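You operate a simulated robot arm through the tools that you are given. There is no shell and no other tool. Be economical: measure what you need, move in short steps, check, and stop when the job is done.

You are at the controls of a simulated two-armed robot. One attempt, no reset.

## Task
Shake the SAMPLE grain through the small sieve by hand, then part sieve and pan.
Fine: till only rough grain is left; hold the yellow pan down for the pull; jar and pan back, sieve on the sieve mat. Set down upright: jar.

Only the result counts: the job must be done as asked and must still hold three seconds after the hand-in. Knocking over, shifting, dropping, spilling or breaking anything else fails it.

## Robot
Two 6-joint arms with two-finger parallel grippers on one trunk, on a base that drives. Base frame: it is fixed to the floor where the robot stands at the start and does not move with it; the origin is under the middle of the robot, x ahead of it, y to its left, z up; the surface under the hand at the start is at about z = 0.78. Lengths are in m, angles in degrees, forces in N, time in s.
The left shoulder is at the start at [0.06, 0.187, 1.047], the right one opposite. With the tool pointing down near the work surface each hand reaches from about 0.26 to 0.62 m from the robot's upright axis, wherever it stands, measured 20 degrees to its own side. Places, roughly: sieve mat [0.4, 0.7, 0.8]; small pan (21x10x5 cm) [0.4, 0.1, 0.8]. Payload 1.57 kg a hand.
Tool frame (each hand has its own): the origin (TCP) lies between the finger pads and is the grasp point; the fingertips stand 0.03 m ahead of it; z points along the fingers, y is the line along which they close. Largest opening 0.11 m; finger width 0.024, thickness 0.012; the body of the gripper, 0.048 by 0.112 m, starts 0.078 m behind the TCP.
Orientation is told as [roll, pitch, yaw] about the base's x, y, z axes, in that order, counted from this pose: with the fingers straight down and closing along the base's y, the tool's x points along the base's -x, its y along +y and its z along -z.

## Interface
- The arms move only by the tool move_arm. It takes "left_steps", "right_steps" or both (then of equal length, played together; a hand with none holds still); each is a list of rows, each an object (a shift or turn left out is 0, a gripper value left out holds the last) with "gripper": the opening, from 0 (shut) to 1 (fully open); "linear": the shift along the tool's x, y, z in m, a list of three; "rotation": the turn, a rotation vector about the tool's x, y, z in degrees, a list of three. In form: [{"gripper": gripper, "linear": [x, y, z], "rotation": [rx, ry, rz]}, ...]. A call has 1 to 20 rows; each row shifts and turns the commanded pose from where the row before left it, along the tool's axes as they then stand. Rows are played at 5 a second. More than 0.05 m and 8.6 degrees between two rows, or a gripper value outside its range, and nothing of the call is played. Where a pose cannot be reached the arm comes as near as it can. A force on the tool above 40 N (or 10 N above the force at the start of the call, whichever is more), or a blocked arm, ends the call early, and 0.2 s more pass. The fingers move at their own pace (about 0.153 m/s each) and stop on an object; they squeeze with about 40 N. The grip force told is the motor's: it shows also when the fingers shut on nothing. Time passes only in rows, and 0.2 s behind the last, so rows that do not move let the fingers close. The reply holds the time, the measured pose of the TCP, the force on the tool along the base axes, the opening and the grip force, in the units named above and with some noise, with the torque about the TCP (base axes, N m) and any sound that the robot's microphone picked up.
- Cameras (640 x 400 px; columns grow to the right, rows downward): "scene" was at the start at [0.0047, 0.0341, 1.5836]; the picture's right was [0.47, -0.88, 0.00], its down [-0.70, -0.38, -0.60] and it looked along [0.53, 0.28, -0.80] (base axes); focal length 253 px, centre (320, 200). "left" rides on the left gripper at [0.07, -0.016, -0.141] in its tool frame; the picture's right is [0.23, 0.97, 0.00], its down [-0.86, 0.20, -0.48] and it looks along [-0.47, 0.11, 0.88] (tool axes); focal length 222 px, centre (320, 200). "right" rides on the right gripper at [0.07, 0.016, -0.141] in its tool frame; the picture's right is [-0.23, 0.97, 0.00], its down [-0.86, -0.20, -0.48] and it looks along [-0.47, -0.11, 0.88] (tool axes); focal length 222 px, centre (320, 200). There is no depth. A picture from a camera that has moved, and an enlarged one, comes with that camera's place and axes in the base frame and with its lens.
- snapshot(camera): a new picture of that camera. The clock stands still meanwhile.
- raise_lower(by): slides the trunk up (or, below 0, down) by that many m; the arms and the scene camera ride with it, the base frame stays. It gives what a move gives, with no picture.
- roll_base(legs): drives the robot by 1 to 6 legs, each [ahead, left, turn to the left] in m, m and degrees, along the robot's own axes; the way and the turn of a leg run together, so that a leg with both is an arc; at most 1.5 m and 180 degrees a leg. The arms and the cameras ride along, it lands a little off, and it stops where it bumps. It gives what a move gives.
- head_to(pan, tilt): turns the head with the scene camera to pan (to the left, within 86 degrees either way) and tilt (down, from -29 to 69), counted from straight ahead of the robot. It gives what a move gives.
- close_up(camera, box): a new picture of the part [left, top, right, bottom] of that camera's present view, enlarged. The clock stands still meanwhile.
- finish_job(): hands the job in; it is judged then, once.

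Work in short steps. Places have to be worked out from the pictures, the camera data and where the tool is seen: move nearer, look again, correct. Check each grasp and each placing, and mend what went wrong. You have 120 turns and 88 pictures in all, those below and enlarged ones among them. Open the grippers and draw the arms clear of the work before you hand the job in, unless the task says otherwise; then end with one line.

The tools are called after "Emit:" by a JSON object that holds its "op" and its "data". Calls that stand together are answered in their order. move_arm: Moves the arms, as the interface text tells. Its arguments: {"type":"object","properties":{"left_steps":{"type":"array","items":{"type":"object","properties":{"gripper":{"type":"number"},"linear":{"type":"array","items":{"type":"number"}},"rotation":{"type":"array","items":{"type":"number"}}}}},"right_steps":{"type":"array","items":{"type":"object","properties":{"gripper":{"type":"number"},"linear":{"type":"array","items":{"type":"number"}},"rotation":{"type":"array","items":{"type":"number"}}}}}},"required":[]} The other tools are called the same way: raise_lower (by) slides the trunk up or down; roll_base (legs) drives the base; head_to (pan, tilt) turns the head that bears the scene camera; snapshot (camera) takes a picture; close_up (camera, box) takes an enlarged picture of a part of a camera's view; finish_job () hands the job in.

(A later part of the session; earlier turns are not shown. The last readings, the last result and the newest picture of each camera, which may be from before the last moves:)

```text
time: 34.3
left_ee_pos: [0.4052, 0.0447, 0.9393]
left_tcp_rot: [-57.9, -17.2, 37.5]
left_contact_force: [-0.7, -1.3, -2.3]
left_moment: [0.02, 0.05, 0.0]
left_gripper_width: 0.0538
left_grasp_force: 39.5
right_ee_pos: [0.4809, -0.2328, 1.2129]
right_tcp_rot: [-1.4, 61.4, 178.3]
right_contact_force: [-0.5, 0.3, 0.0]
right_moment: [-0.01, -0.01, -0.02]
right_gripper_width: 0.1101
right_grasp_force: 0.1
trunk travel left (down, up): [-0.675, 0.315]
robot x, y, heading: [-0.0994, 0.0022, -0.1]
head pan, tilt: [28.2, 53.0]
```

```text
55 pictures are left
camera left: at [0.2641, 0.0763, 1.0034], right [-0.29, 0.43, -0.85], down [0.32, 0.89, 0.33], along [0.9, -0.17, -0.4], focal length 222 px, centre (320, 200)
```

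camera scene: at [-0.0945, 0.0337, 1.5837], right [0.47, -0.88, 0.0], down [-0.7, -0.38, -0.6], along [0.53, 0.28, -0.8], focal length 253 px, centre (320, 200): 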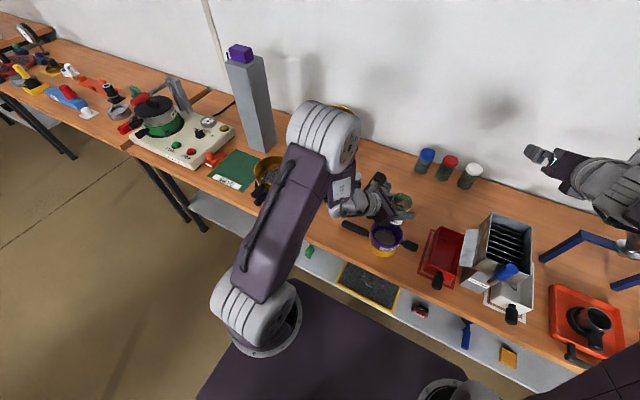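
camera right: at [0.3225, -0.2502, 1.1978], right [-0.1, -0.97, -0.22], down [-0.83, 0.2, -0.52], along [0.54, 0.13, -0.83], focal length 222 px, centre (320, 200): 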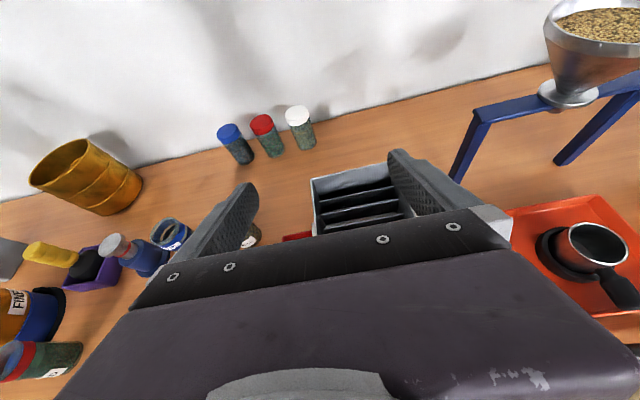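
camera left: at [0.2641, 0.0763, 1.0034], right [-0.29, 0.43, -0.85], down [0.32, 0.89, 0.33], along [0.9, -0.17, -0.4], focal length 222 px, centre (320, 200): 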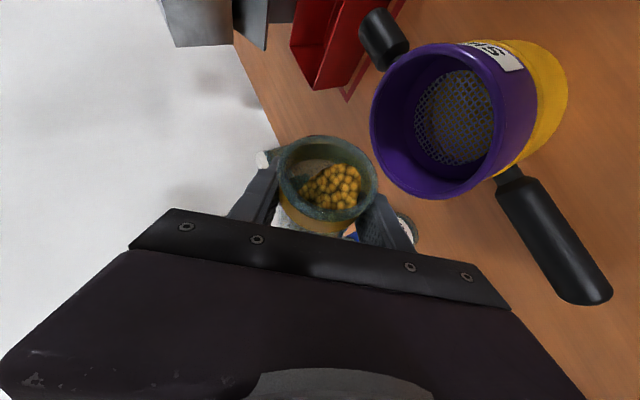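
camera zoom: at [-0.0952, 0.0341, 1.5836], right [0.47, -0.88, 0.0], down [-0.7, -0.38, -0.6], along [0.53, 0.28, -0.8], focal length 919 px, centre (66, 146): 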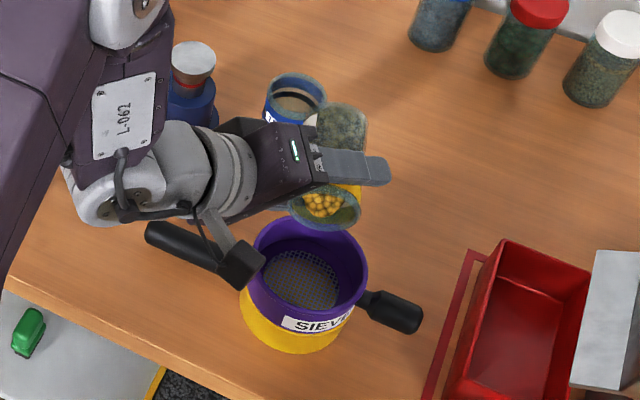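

The lip is now right above the sieve's far side and flows toward its centre. I'll keep rolling slowly.

Emit:
{"op": "move_arm", "data": {"left_steps": [{"rotation": [0, 0, 3]}, {"rotation": [0, 0, 3]}, {"rotation": [0, 0, 3]}, {"rotation": [0, 0, 3]}, {"rotation": [0, 0, 3]}, {}, {}]}}

Emit:
{"op": "close_up", "data": {"camera": "scene", "box": [320, 160, 460, 270]}}

Emit:
{"op": "snapshot", "data": {"camera": "left"}}

```text
time: 35.9
left_ee_pos: [0.404, 0.045, 0.9399]
left_tcp_rot: [-54.1, -29.6, 28.3]
left_contact_force: [-0.1, 0.0, -1.7]
left_moment: [-0.01, 0.05, 0.0]
left_gripper_width: 0.054
left_grasp_force: 40.8
right_ee_pos: [0.48, -0.2323, 1.2141]
right_tcp_rot: [-1.4, 61.4, 178.3]
right_contact_force: [-0.5, -0.4, 0.7]
right_moment: [-0.01, -0.01, -0.02]
right_gripper_width: 0.11
right_grasp_force: 0.1
trunk travel left (down, up): [-0.675, 0.315]
robot x, y, heading: [-0.0995, 0.0016, -0.1]
head pan, tilt: [28.2, 53.0]
```

```text
3.64 times, centred on (390, 215) of scene
camera zoom: at [-0.0952, 0.0341, 1.5836], right [0.47, -0.88, 0.0], down [-0.7, -0.38, -0.6], along [0.53, 0.28, -0.8], focal length 919 px, centre (66, 146)
```

zoom: 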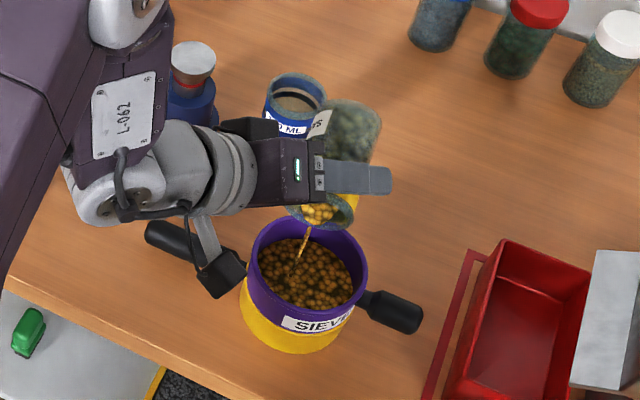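

```text
53 pictures are left
camera left: at [0.2603, 0.0859, 0.9886], right [-0.1, 0.59, -0.8], down [0.36, 0.77, 0.52], along [0.93, -0.24, -0.29], focal length 222 px, centre (320, 200)
```

left: 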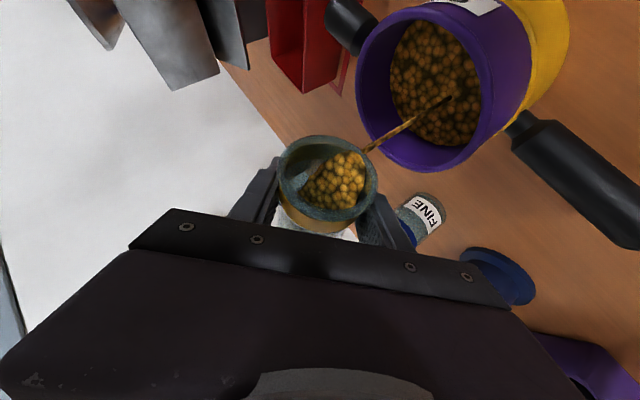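

The stream is landing in the sieve. I'll continue the roll with a small -y correction.

Emit:
{"op": "move_arm", "data": {"left_steps": [{"rotation": [0, 0, 3], "linear": [0.002, -0.0045, 0.0035]}, {"rotation": [0, 0, 3], "linear": [0.002, -0.0045, 0.0035]}, {"rotation": [0, 0, 3]}, {"rotation": [0, 0, 3]}, {"rotation": [0, 0, 3]}, {"rotation": [0, 0, 3]}, {"rotation": [0, 0, 3]}, {}, {}, {}]}}

Emit:
{"op": "close_up", "data": {"camera": "scene", "box": [320, 160, 460, 270]}}

Emit:
{"op": "snapshot", "data": {"camera": "left"}}

```text
time: 38.1
left_ee_pos: [0.4037, 0.0323, 0.9403]
left_tcp_rot: [-43.6, -45.5, 11.1]
left_contact_force: [0.9, 0.3, -0.8]
left_moment: [-0.02, 0.04, -0.02]
left_gripper_width: 0.054
left_grasp_force: 39.8
right_ee_pos: [0.4806, -0.234, 1.2133]
right_tcp_rot: [-1.5, 61.4, 178.2]
right_contact_force: [-0.1, 0.1, -0.2]
right_moment: [0.0, -0.02, -0.01]
right_gripper_width: 0.1101
right_grasp_force: 0.1
trunk travel left (down, up): [-0.675, 0.315]
robot x, y, heading: [-0.0991, 0.0021, 0.0]
head pan, tilt: [28.2, 53.0]
```

```text
3.64 times, centred on (390, 215) of scene
camera zoom: at [-0.0953, 0.034, 1.5836], right [0.47, -0.88, 0.0], down [-0.7, -0.38, -0.6], along [0.53, 0.28, -0.8], focal length 919 px, centre (66, 146)
```

zoom: 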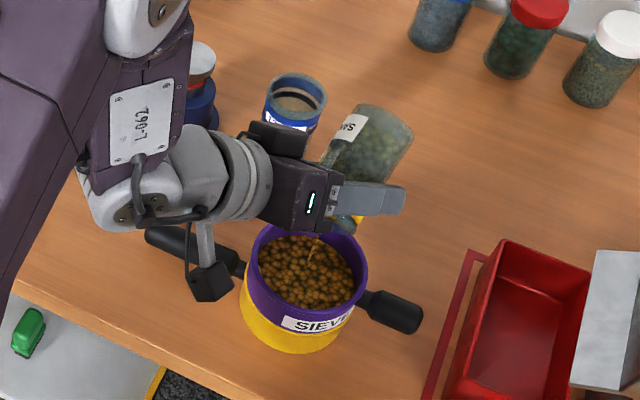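

```text
51 pictures are left
camera left: at [0.2622, 0.0919, 0.9699], right [0.18, 0.75, -0.63], down [0.35, 0.55, 0.76], along [0.92, -0.36, -0.17], focal length 222 px, centre (320, 200)
```

left: 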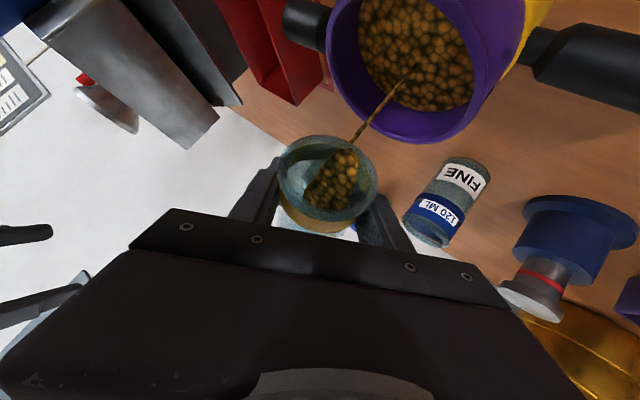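

It's still flowing, so I'll roll further to empty the jar.

Emit:
{"op": "move_arm", "data": {"left_steps": [{"rotation": [0, 0, 4]}, {"rotation": [0, 0, 4]}, {"rotation": [0, 0, 4]}, {"rotation": [0, 0, 4]}, {"rotation": [0, 0, 4]}, {"rotation": [0, 0, 4]}, {"rotation": [0, 0, 4]}, {"rotation": [0, 0, 4]}, {}, {}, {}, {}]}}

Emit:
{"op": "snapshot", "data": {"camera": "left"}}

Emit:
{"op": "close_up", "data": {"camera": "scene", "box": [320, 160, 460, 270]}}

```text
time: 40.7
left_ee_pos: [0.4099, 0.0333, 0.9443]
left_tcp_rot: [-4.2, -59.2, -37.6]
left_contact_force: [0.7, -0.2, 0.6]
left_moment: [0.04, 0.01, -0.01]
left_gripper_width: 0.0536
left_grasp_force: 40.4
left hand out of reach, approached as far as the arm can: row 8
right_ee_pos: [0.4799, -0.2326, 1.2138]
right_tcp_rot: [-1.4, 61.4, 178.3]
right_contact_force: [0.0, 0.1, 0.5]
right_moment: [0.02, 0.01, 0.02]
right_gripper_width: 0.1101
right_grasp_force: 0.0
trunk travel left (down, up): [-0.675, 0.315]
robot x, y, heading: [-0.1058, -0.0023, 0.1]
head pan, tilt: [28.2, 53.0]
```

```text
50 pictures are left
camera left: at [0.2819, 0.1246, 0.9565], right [0.55, 0.8, -0.23], down [0.17, 0.16, 0.97], along [0.82, -0.57, -0.05], focal length 222 px, centre (320, 200)
```

left: 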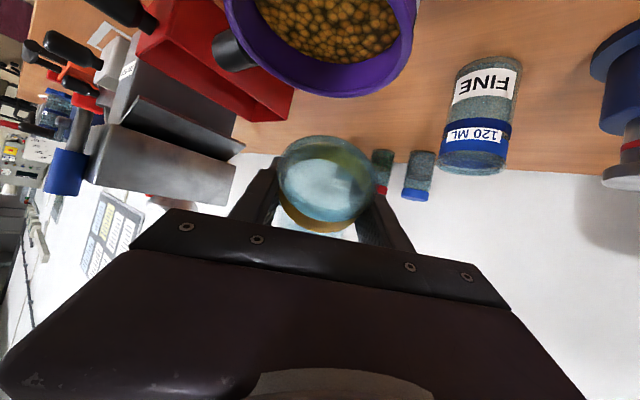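

```text
3.64 times, centred on (390, 215) of scene
camera zoom: at [-0.0953, 0.034, 1.5836], right [0.47, -0.88, 0.0], down [-0.7, -0.38, -0.6], along [0.53, 0.28, -0.8], focal length 919 px, centre (66, 146)
```

zoom: 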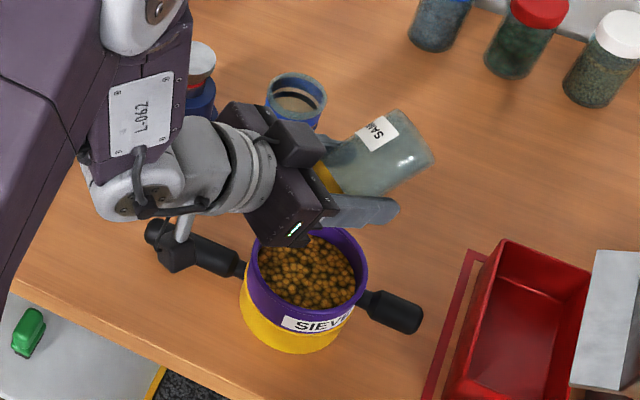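

The jar is empty and nothing has spilled. I'll lift a little and roll it back upright.

Emit:
{"op": "move_arm", "data": {"left_steps": [{"linear": [-0.026, -0.002, -0.015]}, {"rotation": [0, 0, -8.5]}, {"rotation": [0, 0, -8.5]}, {"rotation": [0, 0, -8.5]}, {"rotation": [0, 0, -8.5]}, {"rotation": [0, 0, -8.5]}, {"rotation": [0, 0, -8.5]}, {"rotation": [0, 0, -8.5]}, {"rotation": [0, 0, -8.5]}, {"rotation": [0, 0, -8.5]}, {"rotation": [0, 0, -8.5]}, {"rotation": [0, 0, -8.5]}, {"rotation": [0, 0, -8.5]}, {"rotation": [0, 0, -8.5]}, {"rotation": [0, 0, -8.5]}, {"rotation": [0, 0, -8.5]}, {"rotation": [0, 0, -8.5]}, {"rotation": [0, 0, -8.5]}, {"rotation": [0, 0, -8.5]}, {}]}}

```text
time: 44.9
left_ee_pos: [0.4093, 0.032, 0.9743]
left_tcp_rot: [-35.5, 51.5, 95.6]
left_contact_force: [-0.6, -0.4, -0.8]
left_moment: [-0.02, 0.01, 0.01]
left_gripper_width: 0.0535
left_grasp_force: 40.4
right_ee_pos: [0.4807, -0.2319, 1.2139]
right_tcp_rot: [-1.4, 61.4, 178.2]
right_contact_force: [-0.1, 0.5, -0.2]
right_moment: [-0.02, -0.02, 0.0]
right_gripper_width: 0.1101
right_grasp_force: 0.0
trunk travel left (down, up): [-0.675, 0.315]
robot x, y, heading: [-0.1012, -0.003, -0.0]
head pan, tilt: [28.2, 53.0]
```

About 24.8° of roll remains, so I'll finish straightening the jar.

Emit:
{"op": "move_arm", "data": {"left_steps": [{"rotation": [0, 0, -8.27]}, {"rotation": [0, 0, -8.27]}, {"rotation": [0, 0, -8.27]}, {}]}}

```text
time: 45.9
left_ee_pos: [0.4097, 0.0319, 0.9731]
left_tcp_rot: [-0.1, 59.4, 137.8]
left_contact_force: [-0.6, 0.0, -0.9]
left_moment: [0.03, -0.01, -0.03]
left_gripper_width: 0.0534
left_grasp_force: 39.8
right_ee_pos: [0.4805, -0.2327, 1.2136]
right_tcp_rot: [-1.3, 61.4, 178.3]
right_contact_force: [-0.7, 0.5, -0.5]
right_moment: [0.0, 0.0, 0.0]
right_gripper_width: 0.1103
right_grasp_force: 0.1
trunk travel left (down, up): [-0.675, 0.315]
robot x, y, heading: [-0.1035, -0.0011, 0.0]
head pan, tilt: [28.2, 53.0]
```

The jar is upright. I'll carry it back over its starting spot, lower it, and stop just above the table.

Emit:
{"op": "move_arm", "data": {"left_steps": [{"linear": [0.021, -0.0117, 0.0272]}, {"linear": [0.021, -0.0117, 0.0272]}, {"linear": [0.021, -0.0117, 0.0272]}, {"linear": [0.021, -0.0117, 0.0272]}, {"linear": [-0.04, 0, 0.0235]}, {"linear": [-0.04, 0, 0.0235]}, {"linear": [-0.035, 0, 0.0206]}, {}]}}

```text
time: 47.7
left_ee_pos: [0.5413, -0.024, 0.8582]
left_tcp_rot: [-0.2, 59.5, 137.7]
left_contact_force: [-0.8, 0.4, -1.4]
left_moment: [0.0, 0.0, -0.02]
left_gripper_width: 0.0536
left_grasp_force: 39.9
right_ee_pos: [0.4797, -0.2335, 1.2132]
right_tcp_rot: [-1.3, 61.5, 178.2]
right_contact_force: [-1.2, 0.4, 0.9]
right_moment: [-0.01, 0.02, 0.01]
right_gripper_width: 0.11
right_grasp_force: 0.1
trunk travel left (down, up): [-0.675, 0.315]
robot x, y, heading: [-0.098, 0.0013, -0.1]
head pan, tilt: [28.2, 53.0]
```

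Now I'll take the last 1.2 cm gently.

Emit:
{"op": "move_arm", "data": {"left_steps": [{"linear": [-0.004, 0, 0.0024]}, {"linear": [-0.004, 0, 0.0024]}, {"linear": [-0.0025, 0, 0.0015]}, {}]}}

Emit:
{"op": "close_up", "data": {"camera": "scene", "box": [300, 130, 460, 270]}}

```text
time: 48.7
left_ee_pos: [0.5425, -0.0253, 0.8465]
left_tcp_rot: [-0.3, 59.5, 137.5]
left_contact_force: [0.5, -1.3, 2.9]
left_moment: [-0.04, 0.06, -0.01]
left_gripper_width: 0.0537
left_grasp_force: 40.3
right_ee_pos: [0.4797, -0.2333, 1.2138]
right_tcp_rot: [-1.4, 61.5, 178.3]
right_contact_force: [0.1, 0.1, 0.3]
right_moment: [0.03, 0.01, -0.02]
right_gripper_width: 0.1097
right_grasp_force: 0.1
trunk travel left (down, up): [-0.675, 0.315]
robot x, y, heading: [-0.0971, 0.0013, -0.2]
head pan, tilt: [28.2, 53.0]
```

```text
2.86 times, centred on (380, 200) of scene
camera zoom: at [-0.0959, 0.034, 1.5837], right [0.47, -0.88, 0.0], down [-0.7, -0.38, -0.6], along [0.53, 0.28, -0.8], focal length 722 px, centre (149, 200)
```

zoom: 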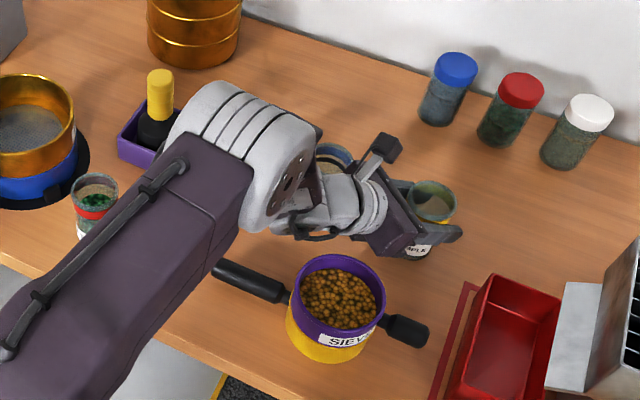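

Table contact is felt, at 3 N and within 1 mm of the grasp pose. I'll release and back straight out.

Emit:
{"op": "move_arm", "data": {"left_steps": [{"gripper": 0.55}, {"gripper": 0.7}, {"gripper": 0.78}, {"linear": [0, 0, -0.03]}, {"linear": [0, 0, -0.045]}, {"linear": [0, 0, -0.045]}, {"linear": [0, 0, -0.045]}, {"linear": [0.03, 0, -0.018]}, {"linear": [0.03, 0, -0.018]}, {"linear": [0.03, 0, -0.018]}, {}]}}

Emit:
{"op": "snapshot", "data": {"camera": "scene"}}

```text
time: 51.1
left_ee_pos: [0.4368, 0.0728, 1.0341]
left_tcp_rot: [-0.1, 59.4, 137.7]
left_contact_force: [0.3, -0.5, -0.4]
left_moment: [0.0, -0.02, -0.03]
left_gripper_width: 0.0858
left_grasp_force: 0.1
right_ee_pos: [0.4798, -0.2338, 1.2134]
right_tcp_rot: [-1.5, 61.3, 178.3]
right_contact_force: [0.6, -0.2, 0.5]
right_moment: [0.01, -0.01, 0.01]
right_gripper_width: 0.1099
right_grasp_force: 0.1
trunk travel left (down, up): [-0.675, 0.315]
robot x, y, heading: [-0.1017, -0.0004, -0.0]
head pan, tilt: [28.2, 53.0]
```

```text
47 pictures are left
camera scene: at [-0.0946, 0.034, 1.5836], right [0.47, -0.88, 0.0], down [-0.7, -0.38, -0.6], along [0.53, 0.28, -0.8], focal length 253 px, centre (320, 200)
```

scene: 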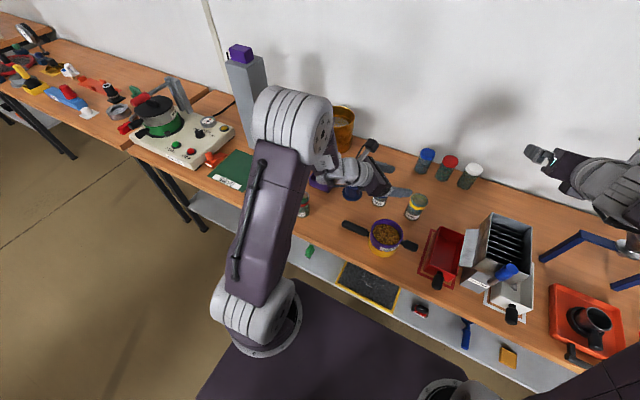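

The jar stands upright back at its spot. Next I'll bring the left hand round to point along the long handle (about -83°) for inspection and grasping.

Emit:
{"op": "move_arm", "data": {"left_steps": [{"rotation": [-7.02, 0, 4.13]}, {"rotation": [-7.02, 0, 4.13]}, {"rotation": [-7.02, 0, 4.13]}, {"rotation": [-7.02, 0, 4.13]}, {"rotation": [-7.02, 0, 4.13]}, {"linear": [-0.027, 0.0153, -0.0246]}, {"linear": [-0.027, 0.0153, -0.0246]}, {"linear": [-0.027, 0.0153, -0.0246]}, {"linear": [-0.027, 0.0153, -0.0246]}, {"linear": [-0.027, 0.0153, -0.0246]}, {}]}}

Emit:
{"op": "snapshot", "data": {"camera": "left"}}

Emit:
{"op": "snapshot", "data": {"camera": "scene"}}

```text
time: 53.5
left_ee_pos: [0.337, 0.2341, 0.981]
left_tcp_rot: [-0.1, 59.4, 97.1]
left_contact_force: [0.2, -0.4, 0.0]
left_moment: [0.0, 0.03, 0.0]
left_gripper_width: 0.0859
left_grasp_force: 0.0
right_ee_pos: [0.4802, -0.2324, 1.2129]
right_tcp_rot: [-1.5, 61.5, 178.3]
right_contact_force: [0.8, -0.8, -0.5]
right_moment: [-0.02, 0.0, 0.0]
right_gripper_width: 0.11
right_grasp_force: 0.0
trunk travel left (down, up): [-0.675, 0.315]
robot x, y, heading: [-0.1008, 0.0031, 0.1]
head pan, tilt: [28.2, 53.0]
```

```text
46 pictures are left
camera left: at [0.3444, 0.3218, 1.1127], right [-0.95, -0.24, 0.19], down [-0.3, 0.82, -0.49], along [-0.04, -0.53, -0.85], focal length 222 px, centre (320, 200)
```

left: 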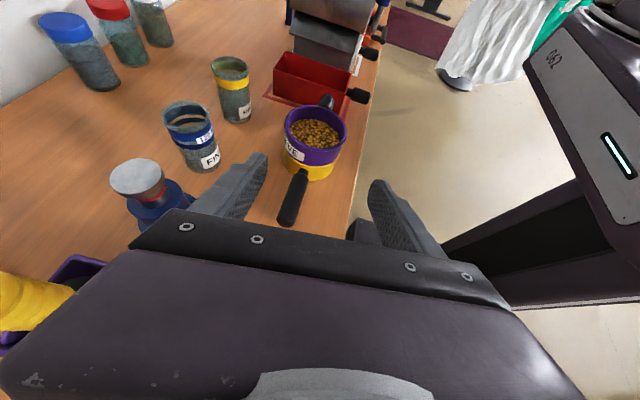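

```text
45 pictures are left
camera scene: at [-0.0951, 0.0332, 1.5837], right [0.47, -0.88, 0.0], down [-0.7, -0.38, -0.6], along [0.53, 0.28, -0.8], focal length 253 px, centre (320, 200)
```

scene: 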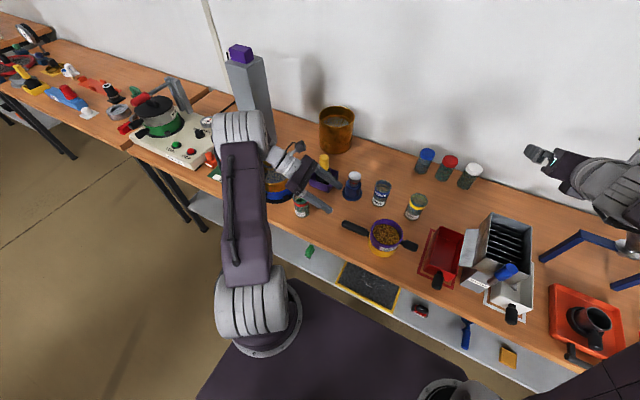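

Let me zoom on the stack to see which handle belongs to which part.

Emit:
{"op": "close_up", "data": {"camera": "left", "box": [250, 80, 370, 230]}}

```text
2.67 times, centred on (310, 155) of left
camera zoom: at [0.3444, 0.3218, 1.1127], right [-0.95, -0.24, 0.19], down [-0.3, 0.82, -0.49], along [-0.04, -0.53, -0.85], focal length 592 px, centre (347, 320)
```

zoom: 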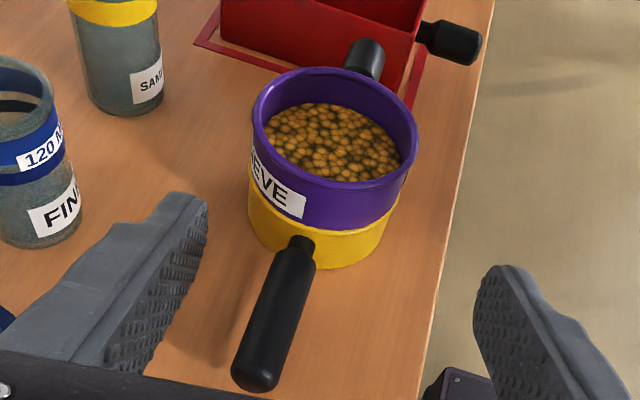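

The long handle is on the yellow pan, at about (0.365, 0.13, 0.812); the short one is on the sieve. I'll descend to a standoff behind the pan handle.

Emit:
{"op": "move_arm", "data": {"left_steps": [{"rotation": [-2.6, 0, 1.5]}, {"linear": [-0.03, -0.007, 0.02]}, {"linear": [-0.03, -0.007, 0.02]}, {"linear": [-0.029, -0.0066, 0.0195]}, {}]}}

Emit:
{"op": "snapshot", "data": {"camera": "left"}}

Emit:
{"op": "close_up", "data": {"camera": "scene", "box": [270, 150, 430, 270]}}

```text
time: 54.7
left_ee_pos: [0.3581, 0.2299, 0.8758]
left_tcp_rot: [-0.6, 59.4, 93.7]
left_contact_force: [-1.0, -0.9, 25.6]
left_moment: [2.43, 0.11, 0.11]
left_gripper_width: 0.0858
left_grasp_force: 0.0
right_ee_pos: [0.4789, -0.2353, 1.2145]
right_tcp_rot: [-1.5, 61.5, 178.1]
right_contact_force: [0.1, -0.1, -0.9]
right_moment: [0.0, -0.01, -0.02]
right_gripper_width: 0.1102
right_grasp_force: 0.1
trunk travel left (down, up): [-0.675, 0.315]
robot x, y, heading: [-0.1013, 0.0018, -0.1]
head pan, tilt: [28.2, 53.0]
```

```text
43 pictures are left
camera left: at [0.3688, 0.3167, 1.0078], right [-0.96, -0.19, 0.19], down [-0.26, 0.83, -0.49], along [-0.07, -0.52, -0.85], focal length 222 px, centre (320, 200)
```

left: 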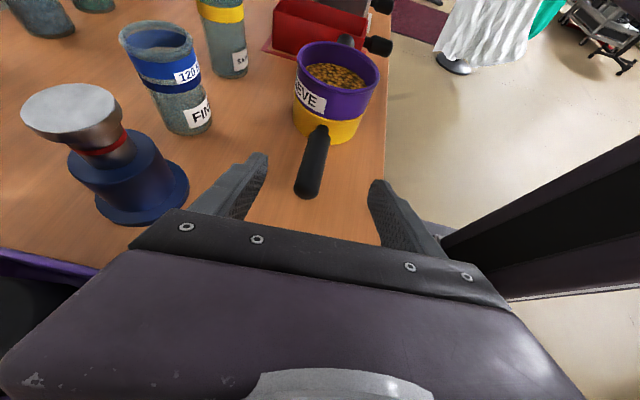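

```text
3.33 times, centred on (350, 210) of scene
camera zoom: at [-0.0979, 0.032, 1.5841], right [0.47, -0.88, 0.0], down [-0.7, -0.38, -0.6], along [0.53, 0.29, -0.8], focal length 842 px, centre (220, 167)
```

zoom: 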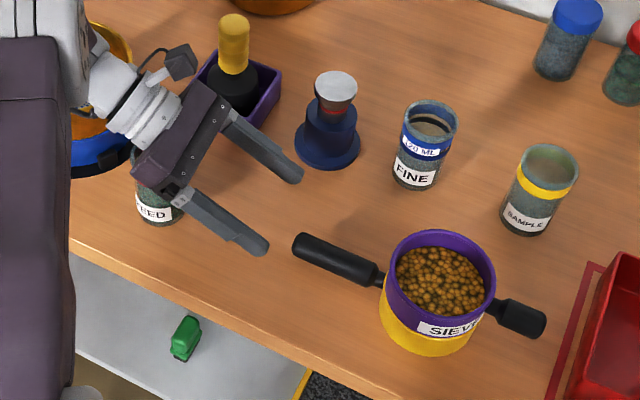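

A 25 N upward force shows the gripper body is pressing on the FEED jar. I'll raise straight up and check that jar.

Emit:
{"op": "move_arm", "data": {"left_steps": [{"linear": [0.01, 0, -0.0059]}, {"linear": [0.03, 0, -0.0177]}, {"linear": [0.03, 0, -0.0177]}, {"linear": [0.03, 0, -0.0177]}, {}]}}

Emit:
{"op": "close_up", "data": {"camera": "scene", "box": [240, 150, 400, 270]}}

```text
time: 55.9
left_ee_pos: [0.3587, 0.2309, 0.9912]
left_tcp_rot: [0.0, 59.4, 94.2]
left_contact_force: [0.4, 0.4, -0.3]
left_moment: [0.0, 0.01, 0.0]
left_gripper_width: 0.086
left_grasp_force: 0.2
right_ee_pos: [0.4803, -0.2341, 1.2143]
right_tcp_rot: [-1.4, 61.4, 178.3]
right_contact_force: [-0.5, -0.8, 0.2]
right_moment: [0.01, -0.01, -0.01]
right_gripper_width: 0.1097
right_grasp_force: 0.1
trunk travel left (down, up): [-0.675, 0.315]
robot x, y, heading: [-0.0986, 0.002, 0.0]
head pan, tilt: [28.2, 53.0]
```

```text
3.33 times, centred on (320, 210) of scene
camera zoom: at [-0.0953, 0.0343, 1.5836], right [0.47, -0.88, 0.0], down [-0.7, -0.38, -0.6], along [0.53, 0.28, -0.8], focal length 842 px, centre (320, 167)
```

zoom: 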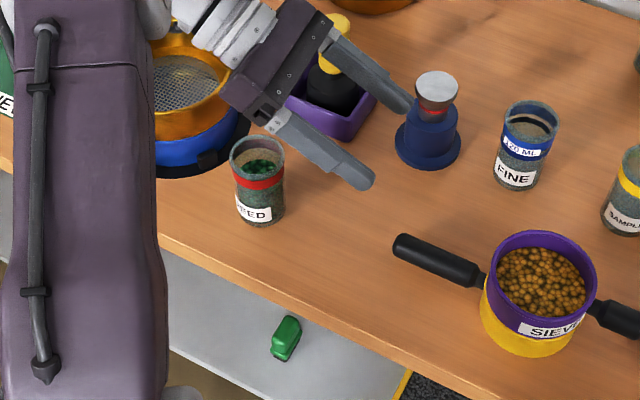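

The FEED jar is still standing in place; its top reaches about z 0.89. I'll steepen the hand to a 45° slope so it clears that jar, and move above the pan handle.

Emit:
{"op": "move_arm", "data": {"left_steps": [{"rotation": [0, -7.2, 0]}, {"rotation": [0, -7.2, 0]}, {"linear": [0.0037, -0.0011, 0.0418], "gripper": 0.6}, {"linear": [0.0037, -0.0011, 0.0418]}, {"linear": [0.0037, -0.0011, 0.0418]}, {}]}}

Emit:
{"op": "snapshot", "data": {"camera": "left"}}

Emit:
{"op": "close_up", "data": {"camera": "scene", "box": [270, 150, 430, 270]}}

```text
time: 57.3
left_ee_pos: [0.3696, 0.1354, 0.908]
left_tcp_rot: [0.0, 45.0, 94.2]
left_contact_force: [-0.4, 0.0, -0.5]
left_moment: [0.03, 0.01, 0.0]
left_gripper_width: 0.0657
left_grasp_force: 0.1
right_ee_pos: [0.4806, -0.2327, 1.2141]
right_tcp_rot: [-1.4, 61.4, 178.4]
right_contact_force: [-0.3, -1.2, 0.1]
right_moment: [0.01, 0.02, 0.01]
right_gripper_width: 0.1101
right_grasp_force: 0.0
trunk travel left (down, up): [-0.675, 0.315]
robot x, y, heading: [-0.0989, 0.0012, -0.0]
head pan, tilt: [28.2, 53.0]
```

```text
40 pictures are left
camera left: at [0.3825, 0.186, 1.0577], right [-0.96, -0.23, 0.16], down [-0.27, 0.93, -0.27], along [-0.09, -0.3, -0.95], focal length 222 px, centre (320, 200)
```

left: 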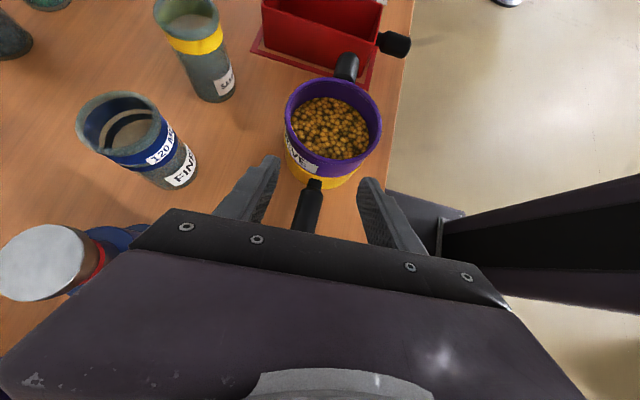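

```text
3.33 times, centred on (350, 210) of scene
camera zoom: at [-0.0957, 0.0347, 1.5836], right [0.47, -0.88, 0.0], down [-0.7, -0.38, -0.6], along [0.53, 0.28, -0.8], focal length 842 px, centre (220, 167)
```

zoom: 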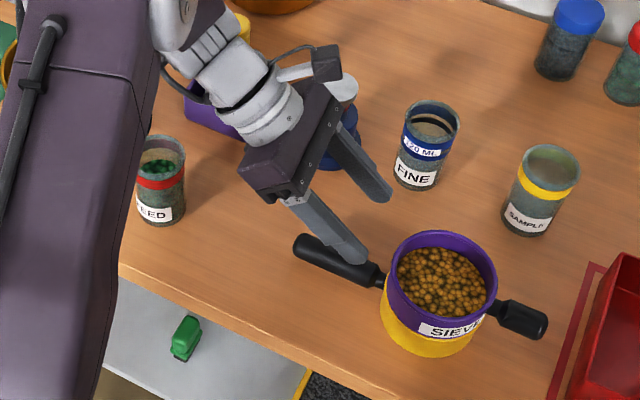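

The handle lies at x ≈ 0.370, right under the fingers. I'll descend to it.

Emit:
{"op": "move_arm", "data": {"left_steps": [{"linear": [-0.025, 0, 0.025]}, {"linear": [-0.022, 0, 0.022]}, {"linear": [-0.014, 0, 0.014]}, {}]}}

Emit:
{"op": "snapshot", "data": {"camera": "left"}}

```text
time: 58.3
left_ee_pos: [0.3688, 0.1352, 0.8223]
left_tcp_rot: [0.0, 45.0, 94.1]
left_contact_force: [0.2, 0.3, -0.2]
left_moment: [0.01, 0.03, 0.01]
left_gripper_width: 0.066
left_grasp_force: 0.1
right_ee_pos: [0.4801, -0.2328, 1.2132]
right_tcp_rot: [-1.4, 61.4, 178.3]
right_contact_force: [-0.3, -0.3, -0.5]
right_moment: [0.0, 0.03, -0.03]
right_gripper_width: 0.1101
right_grasp_force: 0.1
trunk travel left (down, up): [-0.675, 0.315]
robot x, y, heading: [-0.101, 0.0026, -0.1]
head pan, tilt: [28.2, 53.0]
```

```text
38 pictures are left
camera left: at [0.383, 0.1865, 0.9717], right [-0.96, -0.23, 0.16], down [-0.27, 0.93, -0.27], along [-0.09, -0.3, -0.95], focal length 222 px, centre (320, 200)
```

left: 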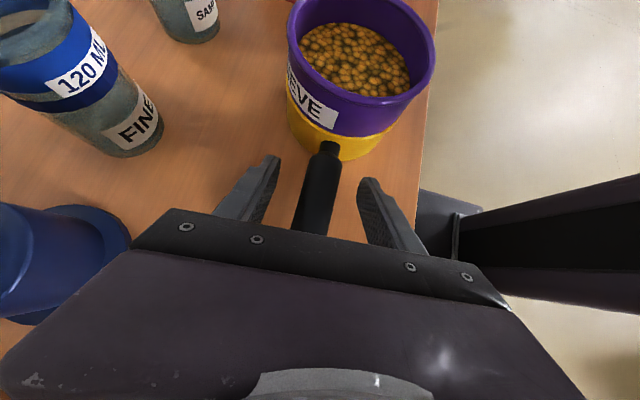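

The handle is centred. I'll go 4 mm lower and close.

Emit:
{"op": "move_arm", "data": {"left_steps": [{"linear": [-0.003, 0, 0.003], "gripper": 0.45}, {"gripper": 0.3}, {"gripper": 0.15}, {"gripper": 0.05}, {}, {}]}}

Emit:
{"op": "snapshot", "data": {"camera": "left"}}

```text
time: 59.7
left_ee_pos: [0.3695, 0.1355, 0.8184]
left_tcp_rot: [-0.1, 44.9, 94.2]
left_contact_force: [1.5, 0.7, -0.3]
left_moment: [-0.1, 0.02, 0.16]
left_gripper_width: 0.0271
left_grasp_force: 37.7
right_ee_pos: [0.4804, -0.2326, 1.2137]
right_tcp_rot: [-1.4, 61.4, 178.3]
right_contact_force: [-0.2, -0.4, -1.4]
right_moment: [0.01, -0.01, 0.01]
right_gripper_width: 0.1101
right_grasp_force: 0.1
trunk travel left (down, up): [-0.675, 0.315]
robot x, y, heading: [-0.0967, 0.0031, -0.1]
head pan, tilt: [28.2, 53.0]
```

```text
37 pictures are left
camera left: at [0.3833, 0.1866, 0.9678], right [-0.96, -0.23, 0.16], down [-0.27, 0.93, -0.27], along [-0.09, -0.3, -0.95], focal length 222 px, centre (320, 200)
```

left: 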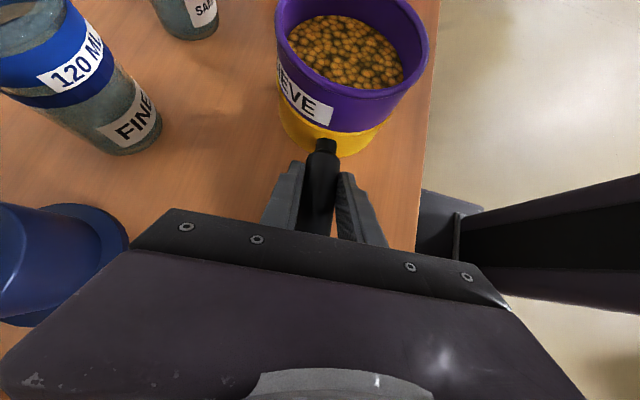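

Firm grip at 27 mm. I'll test-lift 2 cm.

Emit:
{"op": "move_arm", "data": {"left_steps": [{"linear": [0.0035, 0, -0.0035]}, {"linear": [0.0035, 0, -0.0035]}, {"linear": [0.0035, 0, -0.0035]}, {"linear": [0.0035, 0, -0.0035]}, {}, {}]}}

Emit:
{"op": "close_up", "data": {"camera": "scene", "box": [300, 160, 440, 270]}}

Emit:
{"op": "snapshot", "data": {"camera": "left"}}

```text
time: 61.1
left_ee_pos: [0.3699, 0.1355, 0.8382]
left_tcp_rot: [0.0, 45.0, 94.2]
left_contact_force: [-0.3, 0.3, -3.0]
left_moment: [0.32, 0.03, 0.01]
left_gripper_width: 0.0267
left_grasp_force: 37.3
right_ee_pos: [0.4816, -0.2334, 1.2136]
right_tcp_rot: [-1.4, 61.4, 178.3]
right_contact_force: [0.1, 0.2, -0.3]
right_moment: [-0.03, 0.01, 0.02]
right_gripper_width: 0.11
right_grasp_force: 0.1
trunk travel left (down, up): [-0.675, 0.315]
robot x, y, heading: [-0.098, -0.0032, -0.1]
head pan, tilt: [28.2, 53.0]
```

```text
3.64 times, centred on (370, 215) of scene
camera zoom: at [-0.0949, 0.0341, 1.5836], right [0.47, -0.88, 0.0], down [-0.7, -0.38, -0.6], along [0.53, 0.28, -0.8], focal length 919 px, centre (138, 146)
```

zoom: 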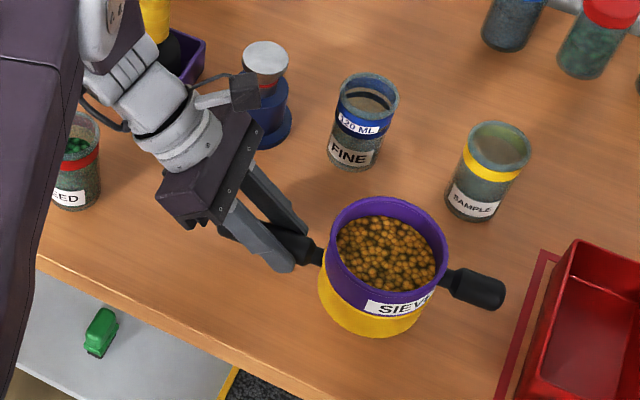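

```text
35 pictures are left
camera left: at [0.3832, 0.1862, 0.9872], right [-0.96, -0.23, 0.16], down [-0.27, 0.93, -0.27], along [-0.09, -0.3, -0.95], focal length 222 px, centre (320, 200)
```

left: 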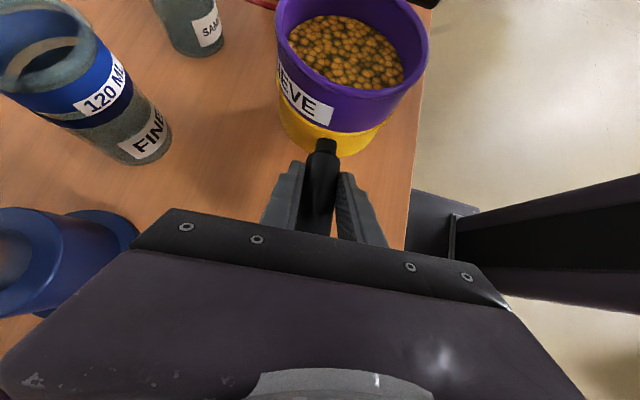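

The stack is held rigidly (3 N, no sag). I'll lift 2.5 cm more for clearance and shake gently sideways.

Emit:
{"op": "move_arm", "data": {"left_steps": [{"linear": [0.009, 0, -0.009]}, {"linear": [0.009, 0, -0.009]}, {"linear": [0, 0.01, 0]}, {"linear": [0, -0.02, 0]}, {"linear": [0, 0.02, 0]}, {"linear": [0, -0.02, 0]}, {"linear": [0, 0.02, 0]}, {"linear": [0, -0.02, 0]}, {"linear": [0, 0.02, 0]}, {"linear": [0, -0.02, 0]}, {"linear": [0, 0.02, 0]}, {"linear": [0, -0.02, 0]}, {"linear": [0, 0.02, 0]}, {"linear": [0, -0.02, 0]}, {"linear": [0, 0.02, 0]}, {"linear": [0, -0.02, 0]}, {"linear": [0, 0.02, 0]}, {"linear": [0, -0.01, 0]}, {}]}}

Emit:
{"op": "close_up", "data": {"camera": "scene", "box": [300, 160, 440, 270]}}

```text
time: 65.1
left_ee_pos: [0.3689, 0.1355, 0.8631]
left_tcp_rot: [0.0, 45.1, 94.1]
left_contact_force: [-0.8, -0.9, -2.8]
left_moment: [0.32, 0.03, 0.0]
left_gripper_width: 0.0272
left_grasp_force: 37.4
right_ee_pos: [0.4813, -0.2333, 1.2116]
right_tcp_rot: [-1.4, 61.3, 178.3]
right_contact_force: [0.1, -0.2, -1.2]
right_moment: [-0.01, 0.01, -0.01]
right_gripper_width: 0.11
right_grasp_force: 0.1
trunk travel left (down, up): [-0.675, 0.315]
robot x, y, heading: [-0.1013, -0.0006, 0.1]
head pan, tilt: [28.2, 53.0]
```

```text
3.64 times, centred on (370, 215) of scene
camera zoom: at [-0.0946, 0.0342, 1.5836], right [0.47, -0.88, 0.0], down [-0.7, -0.38, -0.6], along [0.53, 0.28, -0.8], focal length 919 px, centre (138, 146)
```

zoom: 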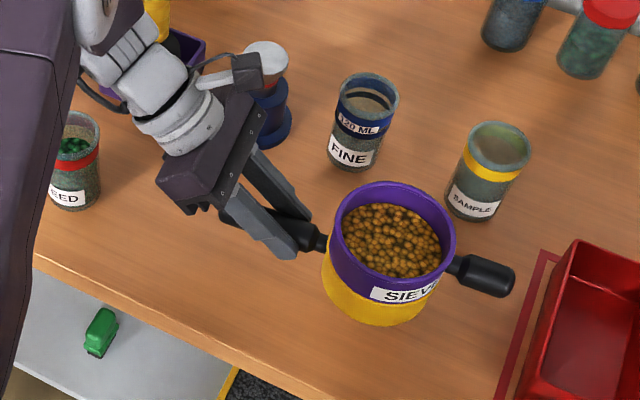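

No spill, and the level seems slightly lower. I'll shake somewhat more strongly.

Emit:
{"op": "move_arm", "data": {"left_steps": [{"linear": [0, 0.015, 0]}, {"linear": [0, -0.03, 0]}, {"linear": [0, 0.03, 0]}, {"linear": [0, -0.03, 0]}, {"linear": [0, 0.03, 0]}, {"linear": [0, -0.03, 0]}, {"linear": [0, 0.03, 0]}, {"linear": [0, -0.03, 0]}, {"linear": [0, 0.03, 0]}, {"linear": [0, -0.03, 0]}, {"linear": [0, 0.03, 0]}, {"linear": [0, -0.03, 0]}, {"linear": [0, 0.03, 0]}, {"linear": [0, -0.03, 0]}, {"linear": [0, 0.03, 0]}, {"linear": [0, -0.03, 0]}, {"linear": [0, 0.03, 0]}, {"linear": [0, -0.03, 0]}, {"linear": [0, 0.015, 0]}, {}]}}

Emit:
{"op": "close_up", "data": {"camera": "scene", "box": [350, 190, 440, 260]}}

```text
time: 69.3
left_ee_pos: [0.369, 0.134, 0.8642]
left_tcp_rot: [0.0, 44.9, 94.2]
left_contact_force: [-0.1, 0.1, -4.3]
left_moment: [0.3, 0.0, 0.02]
left_gripper_width: 0.0268
left_grasp_force: 37.8
right_ee_pos: [0.4798, -0.2334, 1.2133]
right_tcp_rot: [-1.4, 61.4, 178.3]
right_contact_force: [0.7, -0.8, -0.1]
right_moment: [0.06, -0.04, 0.01]
right_gripper_width: 0.1101
right_grasp_force: 0.0
trunk travel left (down, up): [-0.675, 0.315]
robot x, y, heading: [-0.0979, -0.0009, -0.2]
head pan, tilt: [28.2, 53.0]
```

```text
5.71 times, centred on (395, 225) of scene
camera zoom: at [-0.0954, 0.0341, 1.5836], right [0.47, -0.88, 0.0], down [-0.7, -0.38, -0.6], along [0.53, 0.28, -0.8], focal length 1444 px, centre (-109, 57)
```

zoom: 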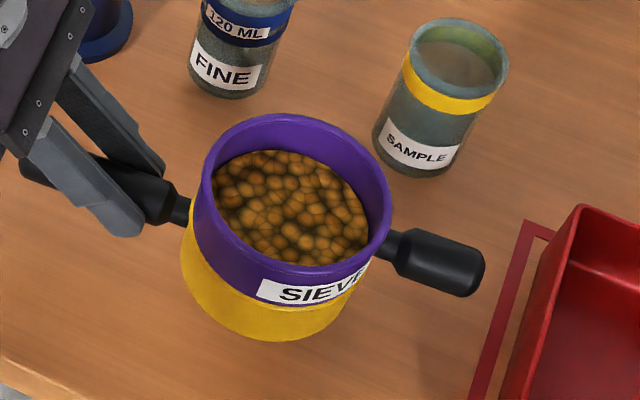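

Grain still covers the mesh deeply, so I'll keep shaking with a longer stroke.

Emit:
{"op": "move_arm", "data": {"left_steps": [{"linear": [0, 0.02, 0]}, {"linear": [0, -0.04, 0]}, {"linear": [0, 0.04, 0]}, {"linear": [0, -0.04, 0]}, {"linear": [0, 0.04, 0]}, {"linear": [0, -0.04, 0]}, {"linear": [0, 0.04, 0]}, {"linear": [0, -0.04, 0]}, {"linear": [0, 0.04, 0]}, {"linear": [0, -0.04, 0]}, {"linear": [0, 0.04, 0]}, {"linear": [0, -0.04, 0]}, {"linear": [0, 0.04, 0]}, {"linear": [0, -0.04, 0]}, {"linear": [0, 0.04, 0]}, {"linear": [0, -0.04, 0]}, {"linear": [0, 0.04, 0]}, {"linear": [0, -0.04, 0]}, {"linear": [0, 0.02, 0]}, {}]}}

Emit:
{"op": "move_arm", "data": {"left_steps": [{"linear": [0, 0.02, 0]}, {"linear": [0, -0.04, 0]}, {"linear": [0, 0.04, 0]}, {"linear": [0, -0.04, 0]}, {"linear": [0, 0.04, 0]}, {"linear": [0, -0.04, 0]}, {"linear": [0, 0.04, 0]}, {"linear": [0, -0.04, 0]}, {"linear": [0, 0.04, 0]}, {"linear": [0, -0.04, 0]}, {"linear": [0, 0.04, 0]}, {"linear": [0, -0.04, 0]}, {"linear": [0, 0.04, 0]}, {"linear": [0, -0.04, 0]}, {"linear": [0, 0.04, 0]}, {"linear": [0, -0.04, 0]}, {"linear": [0, 0.04, 0]}, {"linear": [0, -0.04, 0]}, {"linear": [0, 0.02, 0]}, {}]}}

Emit:
{"op": "close_up", "data": {"camera": "scene", "box": [350, 190, 440, 260]}}

```text
time: 73.5
left_ee_pos: [0.3689, 0.1341, 0.8631]
left_tcp_rot: [0.0, 45.0, 94.2]
left_contact_force: [0.7, -0.1, -2.9]
left_moment: [0.32, 0.02, -0.02]
left_gripper_width: 0.0268
left_grasp_force: 37.8
right_ee_pos: [0.4807, -0.2332, 1.2134]
right_tcp_rot: [-1.3, 61.4, 178.4]
right_contact_force: [-0.2, 0.7, 0.1]
right_moment: [0.0, 0.0, 0.01]
right_gripper_width: 0.1099
right_grasp_force: 0.0
trunk travel left (down, up): [-0.675, 0.315]
robot x, y, heading: [-0.1005, -0.0008, 0.1]
head pan, tilt: [28.2, 53.0]
```

```text
time: 77.7
left_ee_pos: [0.3686, 0.1349, 0.8633]
left_tcp_rot: [-0.1, 45.0, 94.1]
left_contact_force: [-0.5, 0.3, -3.2]
left_moment: [0.31, 0.03, -0.01]
left_gripper_width: 0.027
left_grasp_force: 37.5
right_ee_pos: [0.4803, -0.2326, 1.212]
right_tcp_rot: [-1.4, 61.5, 178.3]
right_contact_force: [0.7, -0.2, 0.0]
right_moment: [-0.01, -0.02, 0.03]
right_gripper_width: 0.1097
right_grasp_force: 0.1
trunk travel left (down, up): [-0.675, 0.315]
robot x, y, heading: [-0.1013, -0.0002, 0.1]
head pan, tilt: [28.2, 53.0]
```

```text
5.71 times, centred on (395, 225) of scene
camera zoom: at [-0.0956, 0.0341, 1.5837], right [0.47, -0.88, 0.0], down [-0.7, -0.38, -0.6], along [0.53, 0.28, -0.8], focal length 1444 px, centre (-109, 57)
```

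zoom: 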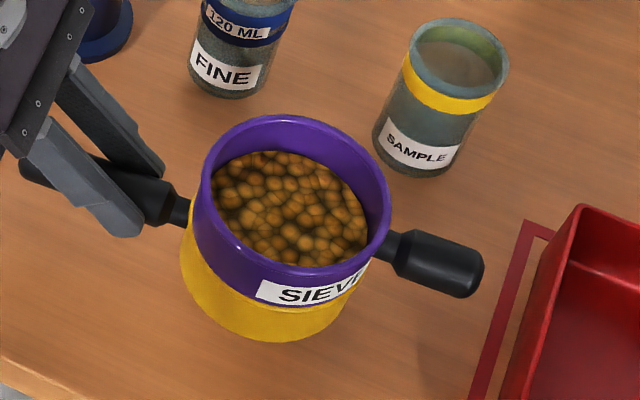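

The level went 28→33→37→38 px below the rim, so it's converging. One more round, mixing x and y strokes, should settle it.

Emit:
{"op": "move_arm", "data": {"left_steps": [{"linear": [0, 0.02, 0]}, {"linear": [0, -0.04, 0]}, {"linear": [0, 0.04, 0]}, {"linear": [0, -0.04, 0]}, {"linear": [0, 0.04, 0]}, {"linear": [0, -0.04, 0]}, {"linear": [0, 0.04, 0]}, {"linear": [0, -0.04, 0]}, {"linear": [0, 0.04, 0]}, {"linear": [0, -0.02, 0]}, {"linear": [-0.014, 0, -0.014]}, {"linear": [0.014, 0, 0.014]}, {"linear": [-0.014, 0, -0.014]}, {"linear": [0.014, 0, 0.014]}, {"linear": [-0.014, 0, -0.014]}, {"linear": [0.014, 0, 0.014]}, {"linear": [-0.014, 0, -0.014]}, {"linear": [0.014, 0, 0.014]}, {}, {}]}}

Emit:
{"op": "move_arm", "data": {"left_steps": [{"linear": [0, 0.02, 0]}, {"linear": [0, -0.04, 0]}, {"linear": [0, 0.04, 0]}, {"linear": [0, -0.04, 0]}, {"linear": [0, 0.04, 0]}, {"linear": [0, -0.04, 0]}, {"linear": [0, 0.04, 0]}, {"linear": [0, -0.04, 0]}, {"linear": [0, 0.04, 0]}, {"linear": [0, -0.04, 0]}, {"linear": [0, 0.04, 0]}, {"linear": [0, -0.04, 0]}, {"linear": [0, 0.04, 0]}, {"linear": [0, -0.04, 0]}, {"linear": [0, 0.04, 0]}, {"linear": [0, -0.04, 0]}, {"linear": [0, 0.04, 0]}, {"linear": [0, -0.04, 0]}, {"linear": [0, 0.02, 0]}, {}]}}

Emit:
{"op": "close_up", "data": {"camera": "scene", "box": [350, 190, 440, 260]}}

Emit:
{"op": "close_up", "data": {"camera": "left", "box": [260, 0, 440, 120]}}

```text
time: 81.9
left_ee_pos: [0.3693, 0.134, 0.8633]
left_tcp_rot: [0.1, 45.0, 94.2]
left_contact_force: [-0.3, 0.1, -3.9]
left_moment: [0.29, 0.03, 0.0]
left_gripper_width: 0.0271
left_grasp_force: 38.0
right_ee_pos: [0.4807, -0.2319, 1.2121]
right_tcp_rot: [-1.4, 61.4, 178.4]
right_contact_force: [-0.1, 0.3, 0.5]
right_moment: [0.01, 0.0, 0.0]
right_gripper_width: 0.11
right_grasp_force: 0.0
trunk travel left (down, up): [-0.675, 0.315]
robot x, y, heading: [-0.1043, -0.001, -0.1]
head pan, tilt: [28.2, 53.0]
```

```text
time: 86.1
left_ee_pos: [0.3693, 0.1342, 0.865]
left_tcp_rot: [0.0, 45.0, 94.2]
left_contact_force: [0.7, -0.8, -2.4]
left_moment: [0.32, 0.0, 0.02]
left_gripper_width: 0.0271
left_grasp_force: 38.0
right_ee_pos: [0.4807, -0.2329, 1.2129]
right_tcp_rot: [-1.4, 61.4, 178.3]
right_contact_force: [0.8, 0.0, 0.6]
right_moment: [-0.01, 0.04, -0.01]
right_gripper_width: 0.1099
right_grasp_force: 0.0
trunk travel left (down, up): [-0.675, 0.315]
robot x, y, heading: [-0.0992, -0.0018, 0.1]
head pan, tilt: [28.2, 53.0]
```

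```text
5.71 times, centred on (395, 225) of scene
camera zoom: at [-0.0955, 0.0341, 1.5837], right [0.47, -0.88, 0.0], down [-0.7, -0.38, -0.6], along [0.53, 0.28, -0.8], focal length 1444 px, centre (-109, 57)
```

zoom: 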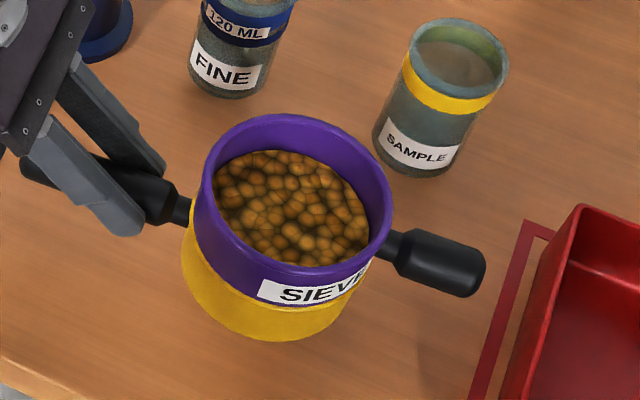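

```text
3.33 times, centred on (350, 60) of left
camera zoom: at [0.3829, 0.1858, 1.0133], right [-0.96, -0.23, 0.16], down [-0.27, 0.93, -0.27], along [-0.09, -0.3, -0.95], focal length 740 px, centre (220, 667)
```

zoom: 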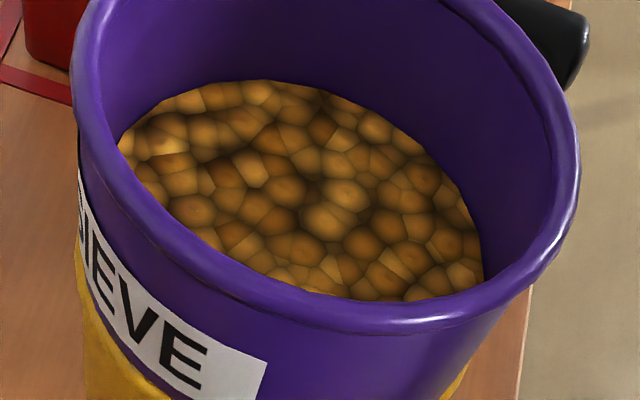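

Two more rounds changed nothing, and only large rough grains remain on top. I'll lower the stack back to its place on the table.

Emit:
{"op": "move_arm", "data": {"left_steps": [{"linear": [-0.0105, 0, 0.009]}, {"linear": [-0.01, 0, 0.01]}, {"linear": [-0.007, 0, 0.007]}, {"linear": [-0.003, 0, 0.003]}, {"linear": [-0.002, 0, 0.002]}, {}]}}

```text
time: 87.5
left_ee_pos: [0.3706, 0.1357, 0.819]
left_tcp_rot: [-0.2, 45.1, 94.1]
left_contact_force: [1.8, 0.5, 8.8]
left_moment: [-1.21, -0.09, 0.17]
left_gripper_width: 0.0273
left_grasp_force: 37.3
right_ee_pos: [0.4796, -0.2325, 1.2141]
right_tcp_rot: [-1.5, 61.4, 178.3]
right_contact_force: [0.0, 0.5, -0.8]
right_moment: [0.0, 0.0, 0.03]
right_gripper_width: 0.1099
right_grasp_force: 0.0
trunk travel left (down, up): [-0.675, 0.315]
robot x, y, heading: [-0.101, -0.0016, -0.0]
head pan, tilt: [28.2, 53.0]
```

The pan is back on the table, pressed down with about 9 N by the left hand. I'll now turn the right hand to come from -y, closing across the sieve's short handle.

Emit:
{"op": "move_arm", "data": {"right_steps": [{"rotation": [7.28, 0, -3.98]}, {"rotation": [7.28, 0, -3.98]}, {"rotation": [7.28, 0, -3.98]}, {"rotation": [7.28, 0, -3.98]}, {"rotation": [7.28, 0, -3.98]}, {"rotation": [7.28, 0, -3.98]}, {"rotation": [7.28, 0, -3.98]}, {"rotation": [7.28, 0, -3.98]}, {"rotation": [7.28, 0, -3.98]}, {"rotation": [7.28, 0, -3.98]}, {"rotation": [7.28, 0, -3.98]}, {"rotation": [7.28, 0, -3.98]}, {"rotation": [0, -8.5, 0]}, {"rotation": [0, -8.5, 0]}, {"rotation": [0, -8.5, 0]}, {}]}}

```text
time: 90.9
left_ee_pos: [0.3684, 0.1357, 0.82]
left_tcp_rot: [-0.1, 45.0, 94.2]
left_contact_force: [-1.9, 0.9, 7.7]
left_moment: [-0.23, 0.03, -0.06]
left_gripper_width: 0.0267
left_grasp_force: 38.1
right_ee_pos: [0.3918, -0.1812, 1.1734]
right_tcp_rot: [0.3, 36.4, -80.8]
right_contact_force: [0.0, -1.0, -0.4]
right_moment: [-0.06, 0.0, 0.03]
right_gripper_width: 0.1098
right_grasp_force: 0.0
right hand out of reach, approached as far as the arm can: row 9, 10, 11, 12
trunk travel left (down, up): [-0.675, 0.315]
robot x, y, heading: [-0.1005, -0.002, -0.2]
head pan, tilt: [28.2, 53.0]
```

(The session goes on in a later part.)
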